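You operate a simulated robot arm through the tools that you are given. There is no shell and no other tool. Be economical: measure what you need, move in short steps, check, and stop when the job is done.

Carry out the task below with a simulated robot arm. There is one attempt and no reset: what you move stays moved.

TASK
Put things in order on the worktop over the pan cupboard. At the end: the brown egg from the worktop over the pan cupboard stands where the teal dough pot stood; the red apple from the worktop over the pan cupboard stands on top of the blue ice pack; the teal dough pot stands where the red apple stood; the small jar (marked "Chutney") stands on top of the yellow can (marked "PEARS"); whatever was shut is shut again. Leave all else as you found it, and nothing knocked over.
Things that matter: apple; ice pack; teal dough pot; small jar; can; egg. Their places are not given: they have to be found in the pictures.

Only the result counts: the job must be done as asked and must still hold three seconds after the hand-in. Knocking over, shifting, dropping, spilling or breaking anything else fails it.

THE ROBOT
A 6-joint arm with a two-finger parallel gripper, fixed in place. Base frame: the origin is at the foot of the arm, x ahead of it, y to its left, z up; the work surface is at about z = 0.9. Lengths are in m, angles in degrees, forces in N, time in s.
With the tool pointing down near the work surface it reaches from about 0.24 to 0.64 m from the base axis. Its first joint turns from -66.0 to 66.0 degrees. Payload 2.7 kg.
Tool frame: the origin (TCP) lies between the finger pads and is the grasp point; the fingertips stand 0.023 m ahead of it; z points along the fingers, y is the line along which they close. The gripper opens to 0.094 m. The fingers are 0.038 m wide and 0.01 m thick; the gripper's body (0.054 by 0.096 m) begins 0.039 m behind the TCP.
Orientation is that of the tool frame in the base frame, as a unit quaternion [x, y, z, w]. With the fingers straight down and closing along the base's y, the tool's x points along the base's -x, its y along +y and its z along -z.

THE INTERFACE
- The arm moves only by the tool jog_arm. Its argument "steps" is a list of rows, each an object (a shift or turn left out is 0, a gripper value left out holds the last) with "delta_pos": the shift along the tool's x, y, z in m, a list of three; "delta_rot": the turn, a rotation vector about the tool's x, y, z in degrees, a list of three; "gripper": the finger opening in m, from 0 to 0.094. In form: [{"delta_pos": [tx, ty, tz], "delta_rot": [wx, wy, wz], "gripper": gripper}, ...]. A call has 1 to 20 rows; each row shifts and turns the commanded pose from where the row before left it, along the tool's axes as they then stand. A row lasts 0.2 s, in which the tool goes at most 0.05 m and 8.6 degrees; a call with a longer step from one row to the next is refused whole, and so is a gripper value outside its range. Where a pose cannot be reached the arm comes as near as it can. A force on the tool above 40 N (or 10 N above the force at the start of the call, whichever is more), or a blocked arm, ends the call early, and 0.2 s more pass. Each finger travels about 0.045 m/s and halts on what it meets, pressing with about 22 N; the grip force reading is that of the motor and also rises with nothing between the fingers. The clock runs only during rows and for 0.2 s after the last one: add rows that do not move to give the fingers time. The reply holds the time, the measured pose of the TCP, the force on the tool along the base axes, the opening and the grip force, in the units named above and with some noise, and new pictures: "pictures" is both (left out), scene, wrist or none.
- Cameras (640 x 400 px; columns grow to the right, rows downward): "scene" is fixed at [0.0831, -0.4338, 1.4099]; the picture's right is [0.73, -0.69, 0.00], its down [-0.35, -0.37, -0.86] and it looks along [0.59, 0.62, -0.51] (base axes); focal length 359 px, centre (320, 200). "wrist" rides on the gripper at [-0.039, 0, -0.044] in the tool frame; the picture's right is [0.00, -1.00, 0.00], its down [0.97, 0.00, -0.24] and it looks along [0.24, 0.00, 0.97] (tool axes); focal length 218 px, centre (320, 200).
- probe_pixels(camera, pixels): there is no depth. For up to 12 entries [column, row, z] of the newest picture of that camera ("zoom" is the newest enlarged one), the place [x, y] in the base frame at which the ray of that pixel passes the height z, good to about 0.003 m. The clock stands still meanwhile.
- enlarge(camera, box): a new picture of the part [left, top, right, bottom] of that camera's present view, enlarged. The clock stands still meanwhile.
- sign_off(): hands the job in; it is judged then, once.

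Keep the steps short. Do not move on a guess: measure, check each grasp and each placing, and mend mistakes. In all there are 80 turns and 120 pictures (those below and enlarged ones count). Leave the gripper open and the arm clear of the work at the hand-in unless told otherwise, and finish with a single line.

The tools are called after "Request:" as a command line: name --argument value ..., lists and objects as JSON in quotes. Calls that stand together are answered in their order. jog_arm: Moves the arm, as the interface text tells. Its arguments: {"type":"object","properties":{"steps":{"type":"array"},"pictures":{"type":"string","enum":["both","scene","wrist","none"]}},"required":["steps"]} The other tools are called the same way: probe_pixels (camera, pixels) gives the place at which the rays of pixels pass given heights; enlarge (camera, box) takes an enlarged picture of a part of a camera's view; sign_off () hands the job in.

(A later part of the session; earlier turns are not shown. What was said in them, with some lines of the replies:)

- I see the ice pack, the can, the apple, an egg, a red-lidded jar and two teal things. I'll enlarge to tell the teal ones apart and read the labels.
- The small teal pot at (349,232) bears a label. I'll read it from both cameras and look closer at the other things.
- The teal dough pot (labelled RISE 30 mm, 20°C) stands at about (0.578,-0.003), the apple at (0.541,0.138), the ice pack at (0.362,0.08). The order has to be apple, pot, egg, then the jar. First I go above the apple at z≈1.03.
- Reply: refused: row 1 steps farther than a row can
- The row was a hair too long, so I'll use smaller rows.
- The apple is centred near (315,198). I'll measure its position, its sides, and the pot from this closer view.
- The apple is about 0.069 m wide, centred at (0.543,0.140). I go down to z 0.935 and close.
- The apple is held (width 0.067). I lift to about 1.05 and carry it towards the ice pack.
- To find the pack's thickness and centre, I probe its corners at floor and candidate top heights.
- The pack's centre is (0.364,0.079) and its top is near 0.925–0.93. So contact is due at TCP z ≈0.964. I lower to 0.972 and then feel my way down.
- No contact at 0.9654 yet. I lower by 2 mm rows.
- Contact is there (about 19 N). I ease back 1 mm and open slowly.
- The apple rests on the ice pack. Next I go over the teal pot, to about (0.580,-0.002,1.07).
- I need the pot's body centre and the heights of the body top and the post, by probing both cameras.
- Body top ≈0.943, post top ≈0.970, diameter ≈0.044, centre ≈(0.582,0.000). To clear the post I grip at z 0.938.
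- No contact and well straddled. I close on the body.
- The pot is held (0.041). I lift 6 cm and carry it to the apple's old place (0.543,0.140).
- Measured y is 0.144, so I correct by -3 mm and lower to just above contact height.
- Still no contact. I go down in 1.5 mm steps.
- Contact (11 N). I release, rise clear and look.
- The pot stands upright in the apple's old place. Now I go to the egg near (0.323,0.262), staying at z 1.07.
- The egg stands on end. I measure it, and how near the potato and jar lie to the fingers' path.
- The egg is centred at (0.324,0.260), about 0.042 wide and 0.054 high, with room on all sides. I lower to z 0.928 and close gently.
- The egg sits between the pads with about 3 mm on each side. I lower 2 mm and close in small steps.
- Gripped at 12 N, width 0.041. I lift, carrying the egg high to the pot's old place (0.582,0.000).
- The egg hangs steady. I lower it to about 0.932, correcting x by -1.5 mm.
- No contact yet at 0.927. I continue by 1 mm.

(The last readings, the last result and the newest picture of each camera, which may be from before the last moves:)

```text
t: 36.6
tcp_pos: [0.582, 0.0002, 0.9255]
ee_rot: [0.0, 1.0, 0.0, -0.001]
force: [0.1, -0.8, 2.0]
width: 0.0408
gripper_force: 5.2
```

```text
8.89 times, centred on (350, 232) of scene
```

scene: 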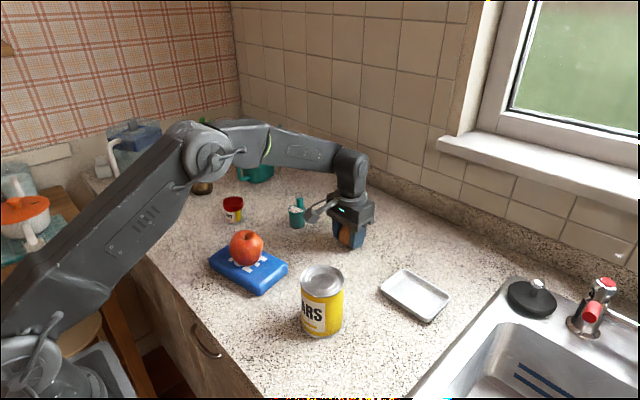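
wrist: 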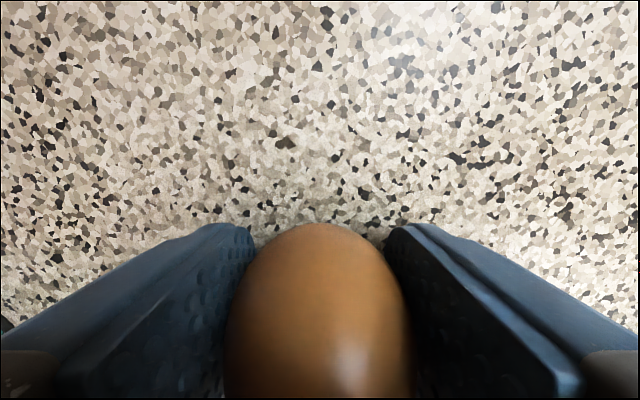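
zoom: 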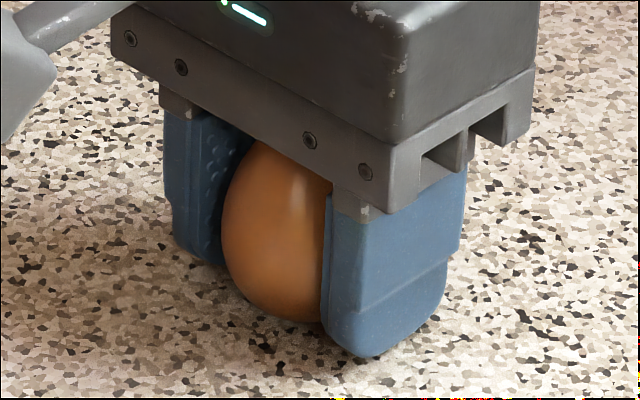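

The egg's bottom appears at the worktop and the force reads 2 N. I open slowly and watch.

Request:
jog_arm --steps '[{"gripper": 0.042}, {"gripper": 0.044}, {"gripper": 0.048}, {"gripper": 0.055}, {"gripper": 0.07}, {}]' --pictures "wrist"

Request:
enlarge --camera "scene" --box '[320, 210, 380, 255]'

```text
t: 38.0
tcp_pos: [0.5822, 0.0012, 0.9261]
ee_rot: [0.0, 1.0, 0.001, 0.001]
force: [0.0, -0.1, 0.7]
width: 0.07
gripper_force: 0.1
```

wrist: 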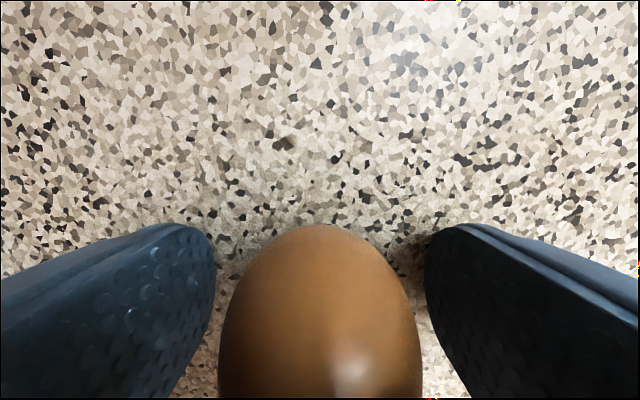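

```text
8.89 times, centred on (350, 232) of scene
```

zoom: 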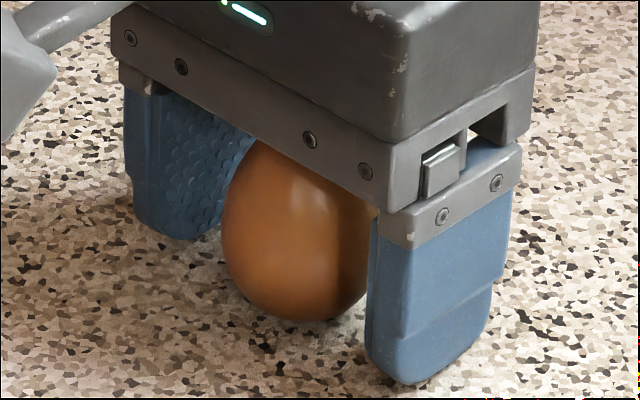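

The egg stands. I rise straight up, then go over the jar near (0.446,0.265).

Request:
jog_arm --steps '[{"delta_pos": [0, 0, -0.02], "gripper": 0.085}, {"delta_pos": [0, 0, -0.04], "gripper": 0.094}, {"delta_pos": [0, 0, -0.04]}, {"delta_pos": [0, 0, -0.04]}, {"delta_pos": [0.017, 0.033, 0]}, {"delta_pos": [0.017, 0.033, 0]}, {"delta_pos": [0.017, 0.033, 0]}, {"delta_pos": [0.017, 0.033, 0]}, {"delta_pos": [0.017, 0.033, 0]}, {"delta_pos": [0.017, 0.033, 0]}, {"delta_pos": [0.017, 0.033, 0]}, {"delta_pos": [0.017, 0.033, 0]}, {}]'

Request:
enlarge --camera "wrist" --box '[240, 140, 400, 240]'

Request:
enlarge --camera "scene" --box '[208, 185, 258, 230]'

```text
t: 40.8
tcp_pos: [0.4451, 0.2662, 1.0652]
ee_rot: [0.0, 1.0, 0.0, 0.001]
force: [0.5, -0.4, 0.9]
width: 0.094
gripper_force: 0.2
```

scene: 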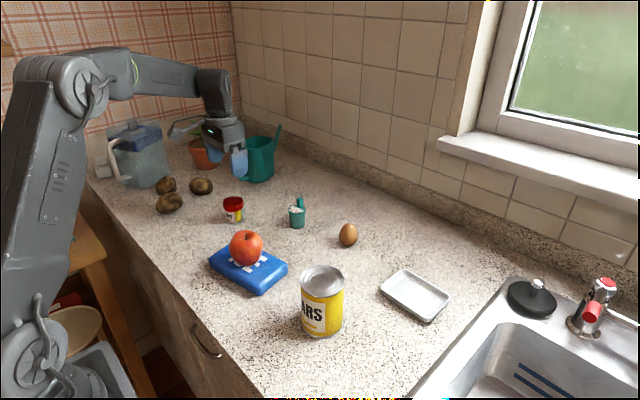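
wrist: 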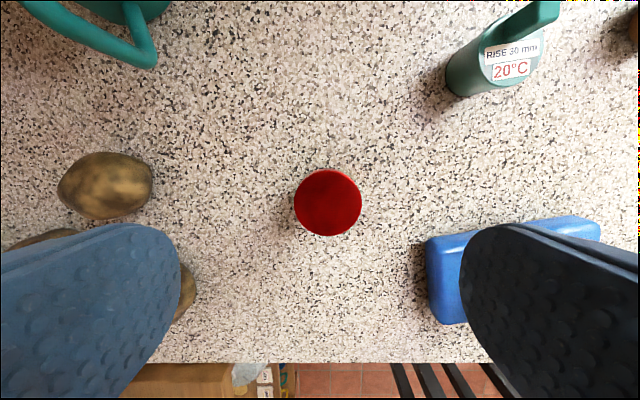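

```text
4.00 times, centred on (320, 190) of wrist
```

zoom: 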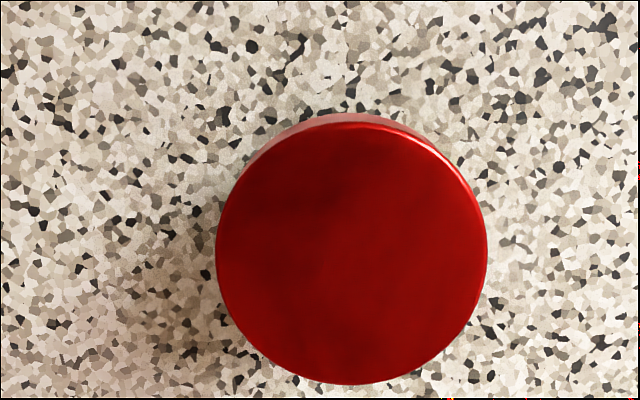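

```text
8.89 times, centred on (233, 208) of scene
```

zoom: 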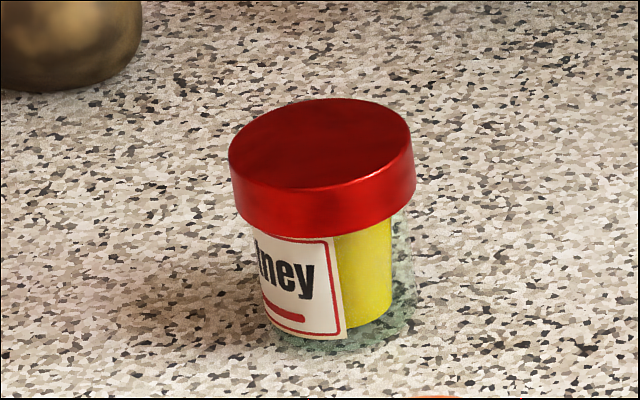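

The jar is glass with a wider red lid, so the grip will be on the lid. I measure the lid centre and height, and the can's top.

Request:
probe_pixels --camera "wrist" --pixels '[[328, 203, 0.945], [328, 203, 0.95], [328, 203, 0.955], [294, 203, 0.95], [362, 203, 0.95]]'

Request:
probe_pixels --camera "zoom" --pixels '[[320, 145, 0.945], [320, 145, 0.95], [320, 145, 0.955], [230, 150, 0.95], [411, 142, 0.95], [340, 355, 0.9], [322, 235, 0.93], [322, 235, 0.935]]'

Request:
enlarge --camera "scene" --box '[285, 250, 365, 350]'

```text
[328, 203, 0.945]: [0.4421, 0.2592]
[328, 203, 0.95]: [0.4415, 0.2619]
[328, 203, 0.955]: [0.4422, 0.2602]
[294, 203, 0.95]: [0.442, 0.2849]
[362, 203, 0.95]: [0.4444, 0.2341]
```

```text
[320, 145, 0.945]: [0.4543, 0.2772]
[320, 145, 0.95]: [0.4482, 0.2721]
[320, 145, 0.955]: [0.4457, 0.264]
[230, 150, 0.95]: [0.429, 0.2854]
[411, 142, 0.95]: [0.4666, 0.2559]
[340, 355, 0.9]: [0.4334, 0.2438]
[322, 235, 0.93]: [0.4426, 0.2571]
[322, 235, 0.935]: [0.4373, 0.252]
```

```text
4.00 times, centred on (325, 300) of scene
```

zoom: 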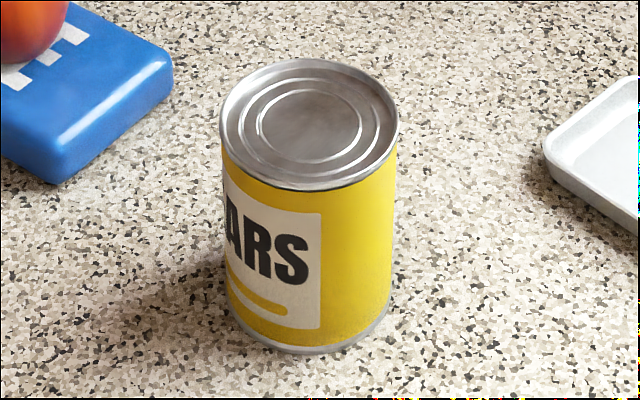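

Lid top ≈0.957, centre ≈(0.443,0.261), about 0.049 wide. I descend to z 0.945 with 0.07 open, then close.

Request:
jog_arm --steps '[{"delta_pos": [0.002, -0.005, 0.035], "gripper": 0.08}, {"delta_pos": [0, 0, 0.035], "gripper": 0.072}, {"delta_pos": [0, 0, 0.03]}, {"delta_pos": [0, 0, 0.02]}, {}]'

```text
t: 42.0
tcp_pos: [0.4429, 0.2598, 0.9431]
ee_rot: [0.0, 1.0, 0.0, 0.001]
force: [0.5, 0.4, -0.1]
width: 0.0722
gripper_force: 0.2
```

scene: 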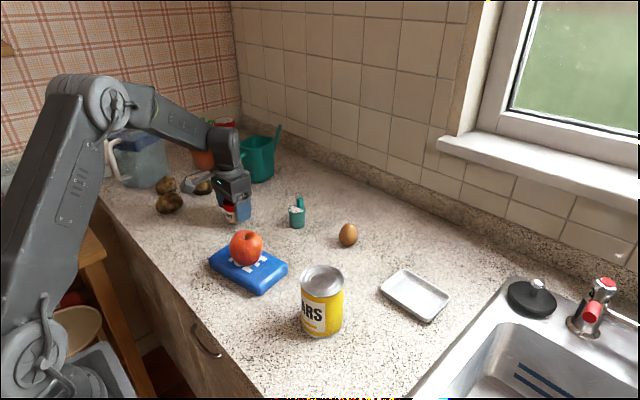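
wrist: 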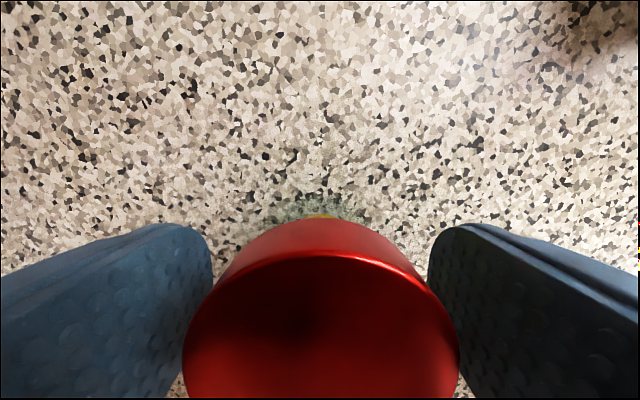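

The lid is centred between the pads. I close fully on it for a firm hold.

Request:
jog_arm --steps '[{"gripper": 0.06}, {"gripper": 0.05}, {"gripper": 0.042}, {}, {}, {}]' --pictures "none"

Request:
jog_arm --steps '[{"delta_pos": [0, 0, -0.01]}, {"delta_pos": [0, 0, -0.02]}, {}]'

Request:
enlarge --camera "scene" --box '[200, 165, 270, 235]'

```text
t: 43.4
tcp_pos: [0.4448, 0.2593, 0.9433]
ee_rot: [0.0, 1.0, 0.0, 0.0]
force: [0.4, -0.6, 0.1]
width: 0.0488
gripper_force: 22.4
```

```text
t: 44.2
tcp_pos: [0.4446, 0.2606, 0.9747]
ee_rot: [0.0, 1.0, 0.0, 0.0]
force: [0.1, 0.2, -1.1]
width: 0.0492
gripper_force: 22.0
```

scene: 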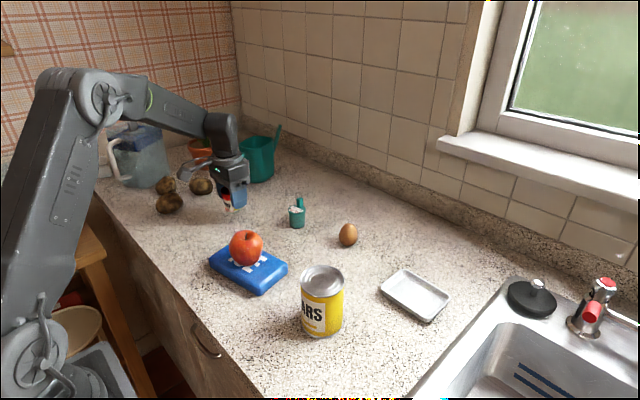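
wrist: 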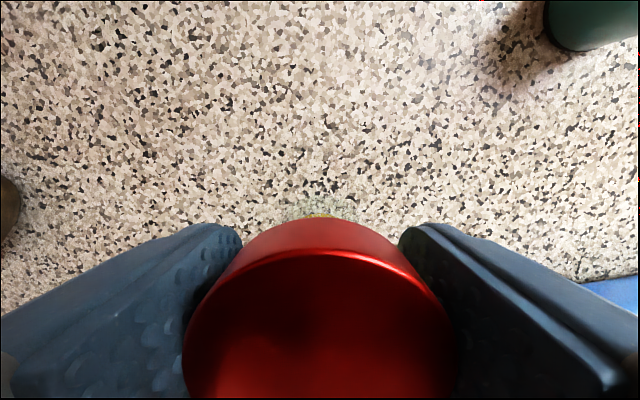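

```text
5.71 times, centred on (235, 200) of scene
```

zoom: 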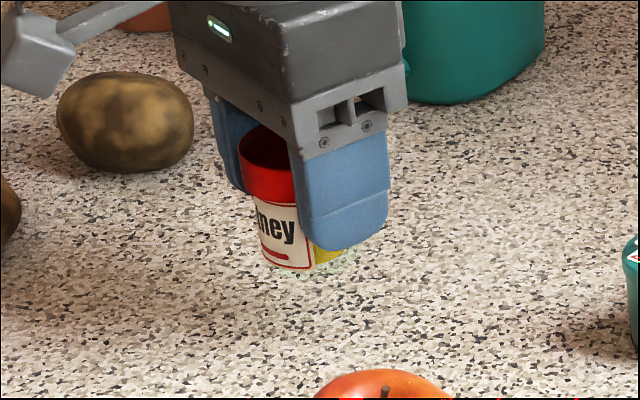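

The whole jar comes up with its lid. I lift to z 1.12 and go to (0.33,-0.12), where the wrist camera can see the can's top ahead of the jar.

Request:
jog_arm --steps '[{"delta_pos": [0, 0, -0.035]}, {"delta_pos": [0, 0, -0.04]}, {"delta_pos": [0, 0, -0.04]}, {"delta_pos": [0, 0, -0.03]}, {"delta_pos": [0.0128, -0.0422, 0]}, {"delta_pos": [0.0128, -0.0422, 0]}, {"delta_pos": [0.0128, -0.0422, 0]}, {"delta_pos": [0.0128, -0.0422, 0]}, {"delta_pos": [0.0128, -0.0422, 0]}, {"delta_pos": [0.0128, -0.0422, 0]}, {"delta_pos": [0.0128, -0.0422, 0]}, {"delta_pos": [0.0128, -0.0422, 0]}, {"delta_pos": [0.0128, -0.0422, 0]}, {}]'

```text
t: 47.2
tcp_pos: [0.3294, -0.1211, 1.1189]
ee_rot: [0.001, 1.0, -0.001, 0.0]
force: [-0.6, 0.0, -1.9]
width: 0.0492
gripper_force: 22.3
```

scene: 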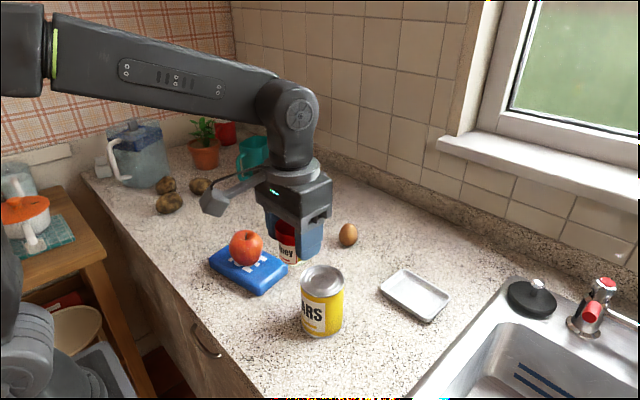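
wrist: 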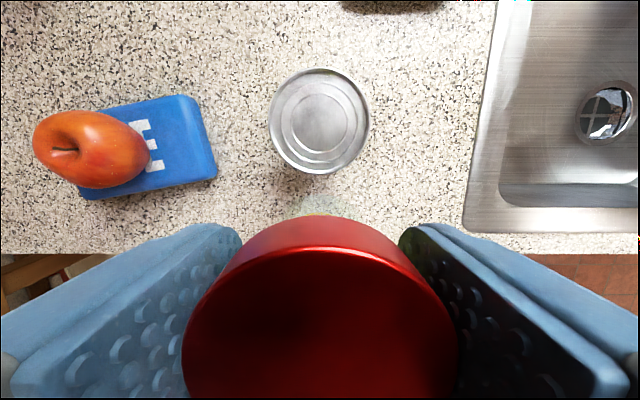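

The can's top shows as a circle: columns 269–371, rows 68–174. I measure its centre at candidate heights in both cameras.

Request:
probe_pixels --camera "wrist" --pixels '[[320, 121, 1.0], [320, 121, 0.995], [320, 121, 1.005], [269, 121, 1.0], [371, 121, 1.0], [320, 68, 1.0], [320, 174, 1.0]]'

Request:
probe_pixels --camera "scene" --pixels '[[322.2, 280.5, 0.99], [322.2, 280.5, 0.995], [322.2, 280.5, 1.0], [322.2, 280.5, 1.005]]'

```text
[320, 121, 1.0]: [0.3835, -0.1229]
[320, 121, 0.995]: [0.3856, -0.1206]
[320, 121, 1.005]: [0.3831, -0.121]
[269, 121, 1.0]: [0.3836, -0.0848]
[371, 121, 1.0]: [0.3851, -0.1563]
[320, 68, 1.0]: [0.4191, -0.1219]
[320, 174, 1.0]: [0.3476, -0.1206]
```

```text
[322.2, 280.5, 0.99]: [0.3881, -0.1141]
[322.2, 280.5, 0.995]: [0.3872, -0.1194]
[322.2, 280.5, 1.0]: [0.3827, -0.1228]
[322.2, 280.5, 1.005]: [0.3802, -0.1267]
```

Can top: centre (0.384,-0.1215), z ≈0.998. Contact is due at TCP z ≈1.042. I move above it and lower to 1.05.

Request:
jog_arm --steps '[{"delta_pos": [-0.028, 0, 0]}, {"delta_pos": [-0.0275, 0, 0]}, {}, {"delta_pos": [0, 0, 0.03]}, {"delta_pos": [0, 0, 0.025]}, {"delta_pos": [0, 0, 0.013]}, {}]'

Request:
enlarge --camera "scene" --box '[280, 220, 370, 350]'

```text
t: 48.8
tcp_pos: [0.3836, -0.1204, 1.0492]
ee_rot: [0.0, 1.0, 0.0, 0.0]
force: [0.7, 0.2, -1.9]
width: 0.049
gripper_force: 21.8
```

scene: 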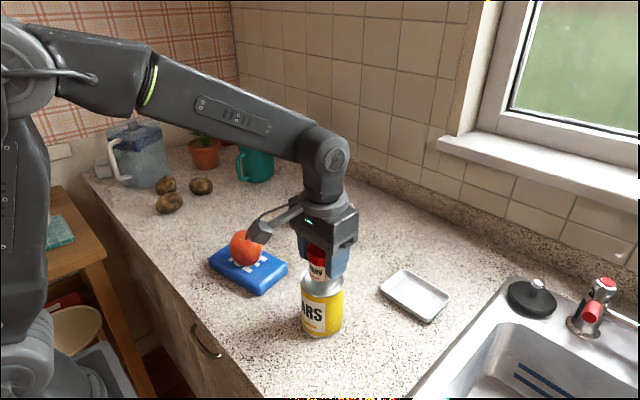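
wrist: 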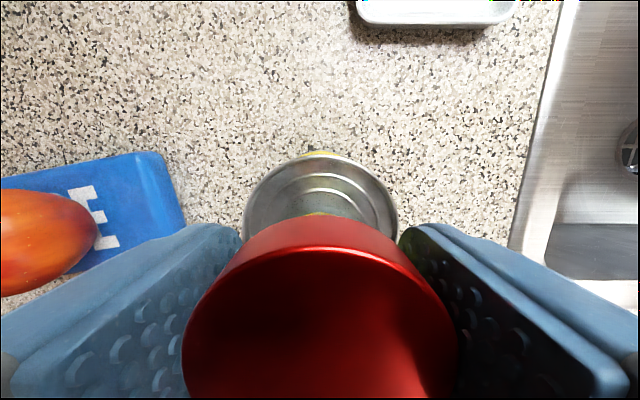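

```text
3.08 times, centred on (325, 285) of scene
```

zoom: 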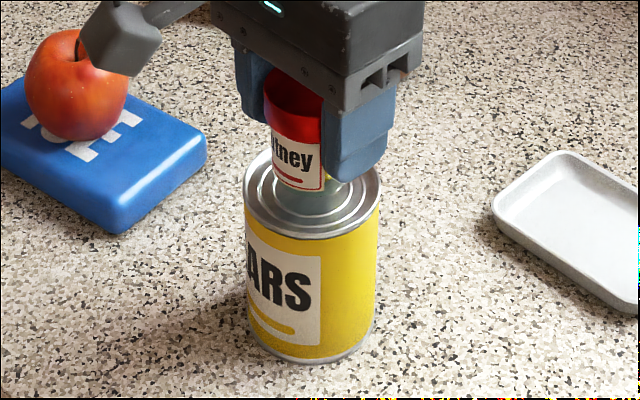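

The jar hangs centred over the can. I lower in small steps till contact.

Request:
jog_arm --steps '[{"delta_pos": [-0.001, -0.001, 0.004]}, {}]' --pictures "none"

Request:
jog_arm --steps '[{"delta_pos": [0, 0, 0.002]}, {}]' --pictures "none"

Request:
jog_arm --steps '[{"delta_pos": [0, 0, 0.0012]}, {}]' --pictures "none"

```text
t: 49.4
tcp_pos: [0.3844, -0.1217, 1.0468]
ee_rot: [0.0, 1.0, 0.001, 0.0]
force: [0.5, 0.7, -2.0]
width: 0.0489
gripper_force: 21.9
```

```text
t: 50.0
tcp_pos: [0.3854, -0.1207, 1.0457]
ee_rot: [0.0, 1.0, 0.0, 0.0]
force: [0.8, -0.5, -1.4]
width: 0.0488
gripper_force: 22.5
```

```text
t: 50.6
tcp_pos: [0.3854, -0.1218, 1.0445]
ee_rot: [0.001, 1.0, 0.0, 0.0]
force: [-0.3, -0.2, -0.8]
width: 0.0491
gripper_force: 21.9
```

No contact yet; I carry on by 1.2 mm steps.

Request:
jog_arm --steps '[{"delta_pos": [0, 0, 0.0012]}, {}]' --pictures "none"

Request:
jog_arm --steps '[{"delta_pos": [0, 0, 0.0012]}, {}]' --pictures "none"

```text
t: 51.2
tcp_pos: [0.3853, -0.1215, 1.043]
ee_rot: [0.0, 1.0, 0.0, 0.001]
force: [-2.1, -1.1, 7.7]
width: 0.0487
gripper_force: 22.2
```

```text
t: 51.8
tcp_pos: [0.3864, -0.1212, 1.0438]
ee_rot: [0.0, 1.0, 0.0, 0.003]
force: [-2.0, 1.3, 20.1]
width: 0.0491
gripper_force: 21.9
```

Contact (20 N). I back off 1 mm, open slowly and rise.

Request:
jog_arm --steps '[{"delta_pos": [0, 0, -0.001]}, {"gripper": 0.053}, {"gripper": 0.06}, {"gripper": 0.07}, {"gripper": 0.08}, {"gripper": 0.094}, {}, {"delta_pos": [0, 0, -0.015]}, {"delta_pos": [0, 0, -0.03]}, {"delta_pos": [0, 0, -0.04]}, {"delta_pos": [0, 0, -0.03]}, {}]'

Request:
enlarge --camera "scene" --box '[280, 220, 370, 350]'

```text
t: 54.4
tcp_pos: [0.3843, -0.1229, 1.1573]
ee_rot: [0.0, 1.0, -0.001, 0.001]
force: [0.6, -0.5, 0.1]
width: 0.0939
gripper_force: 0.1
```

scene: 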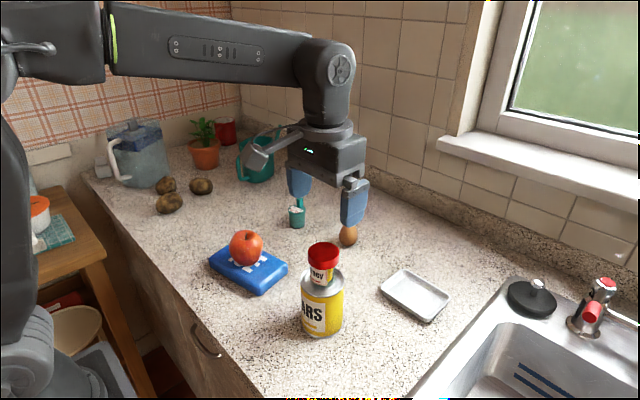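
wrist: 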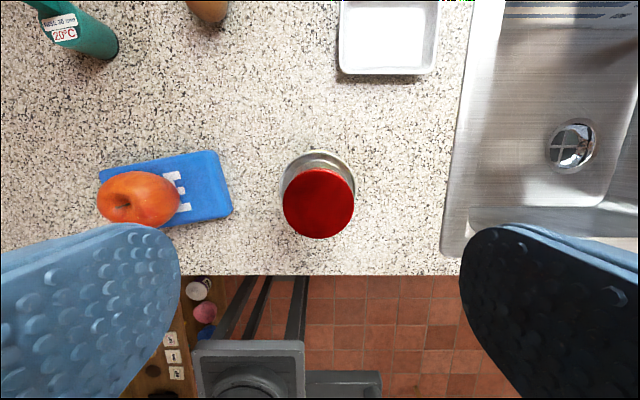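

```text
3.08 times, centred on (325, 285) of scene
```

zoom: 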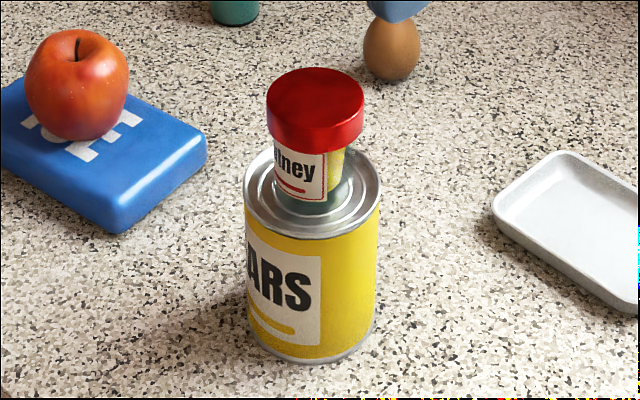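

The jar stands centred on the can. I move the arm back to near its starting pose, clear of everything, and inspect the whole.

Request:
jog_arm --steps '[{"delta_pos": [0, 0, -0.033]}, {"delta_pos": [0, 0.04, 0]}, {"delta_pos": [0, 0.04, 0]}, {"delta_pos": [0, 0.04, 0]}, {"delta_pos": [0, 0.04, 0]}, {"delta_pos": [0, 0.04, 0]}, {"delta_pos": [0, 0.04, 0]}, {"delta_pos": [0, 0.045, 0]}, {}, {}]'

Request:
enlarge --camera "scene" --box '[200, 170, 400, 300]'

Request:
probe_pixels --camera "scene" --pixels '[[347.5, 236, 0.925], [347.5, 245, 0.9], [322, 325, 0.9], [296.5, 227, 0.9]]'

```text
t: 56.6
tcp_pos: [0.3828, 0.1629, 1.1903]
ee_rot: [0.0, 1.0, 0.001, -0.001]
force: [-0.6, 0.3, 0.1]
width: 0.094
gripper_force: 0.0
```

scene: 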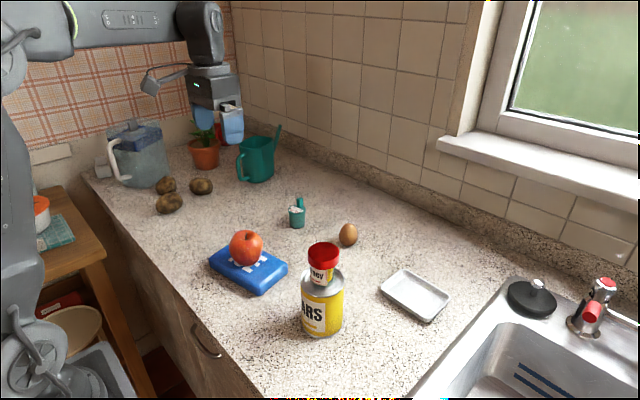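
wrist: 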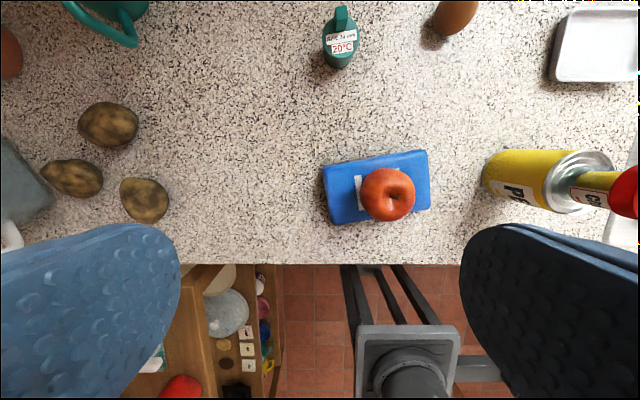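

```text
3.08 times, centred on (300, 235) of scene
```

zoom: 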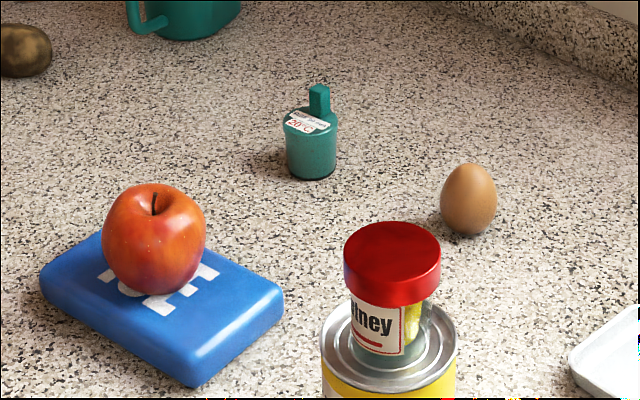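

```text
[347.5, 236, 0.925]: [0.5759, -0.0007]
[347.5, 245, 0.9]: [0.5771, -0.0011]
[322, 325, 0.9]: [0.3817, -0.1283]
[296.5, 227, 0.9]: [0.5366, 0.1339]
```

Everything stands as asked, the other things are where they were, and the gripper is open and clear. I hand in.

Request:
sign_off

```text
The job is handed in.
```

The job is handed in: the egg stands where the dough pot stood, the dough pot stands where the apple stood, the apple is on the ice pack, the Chutney jar is on the PEARS can, and nothing else was moved or opened.
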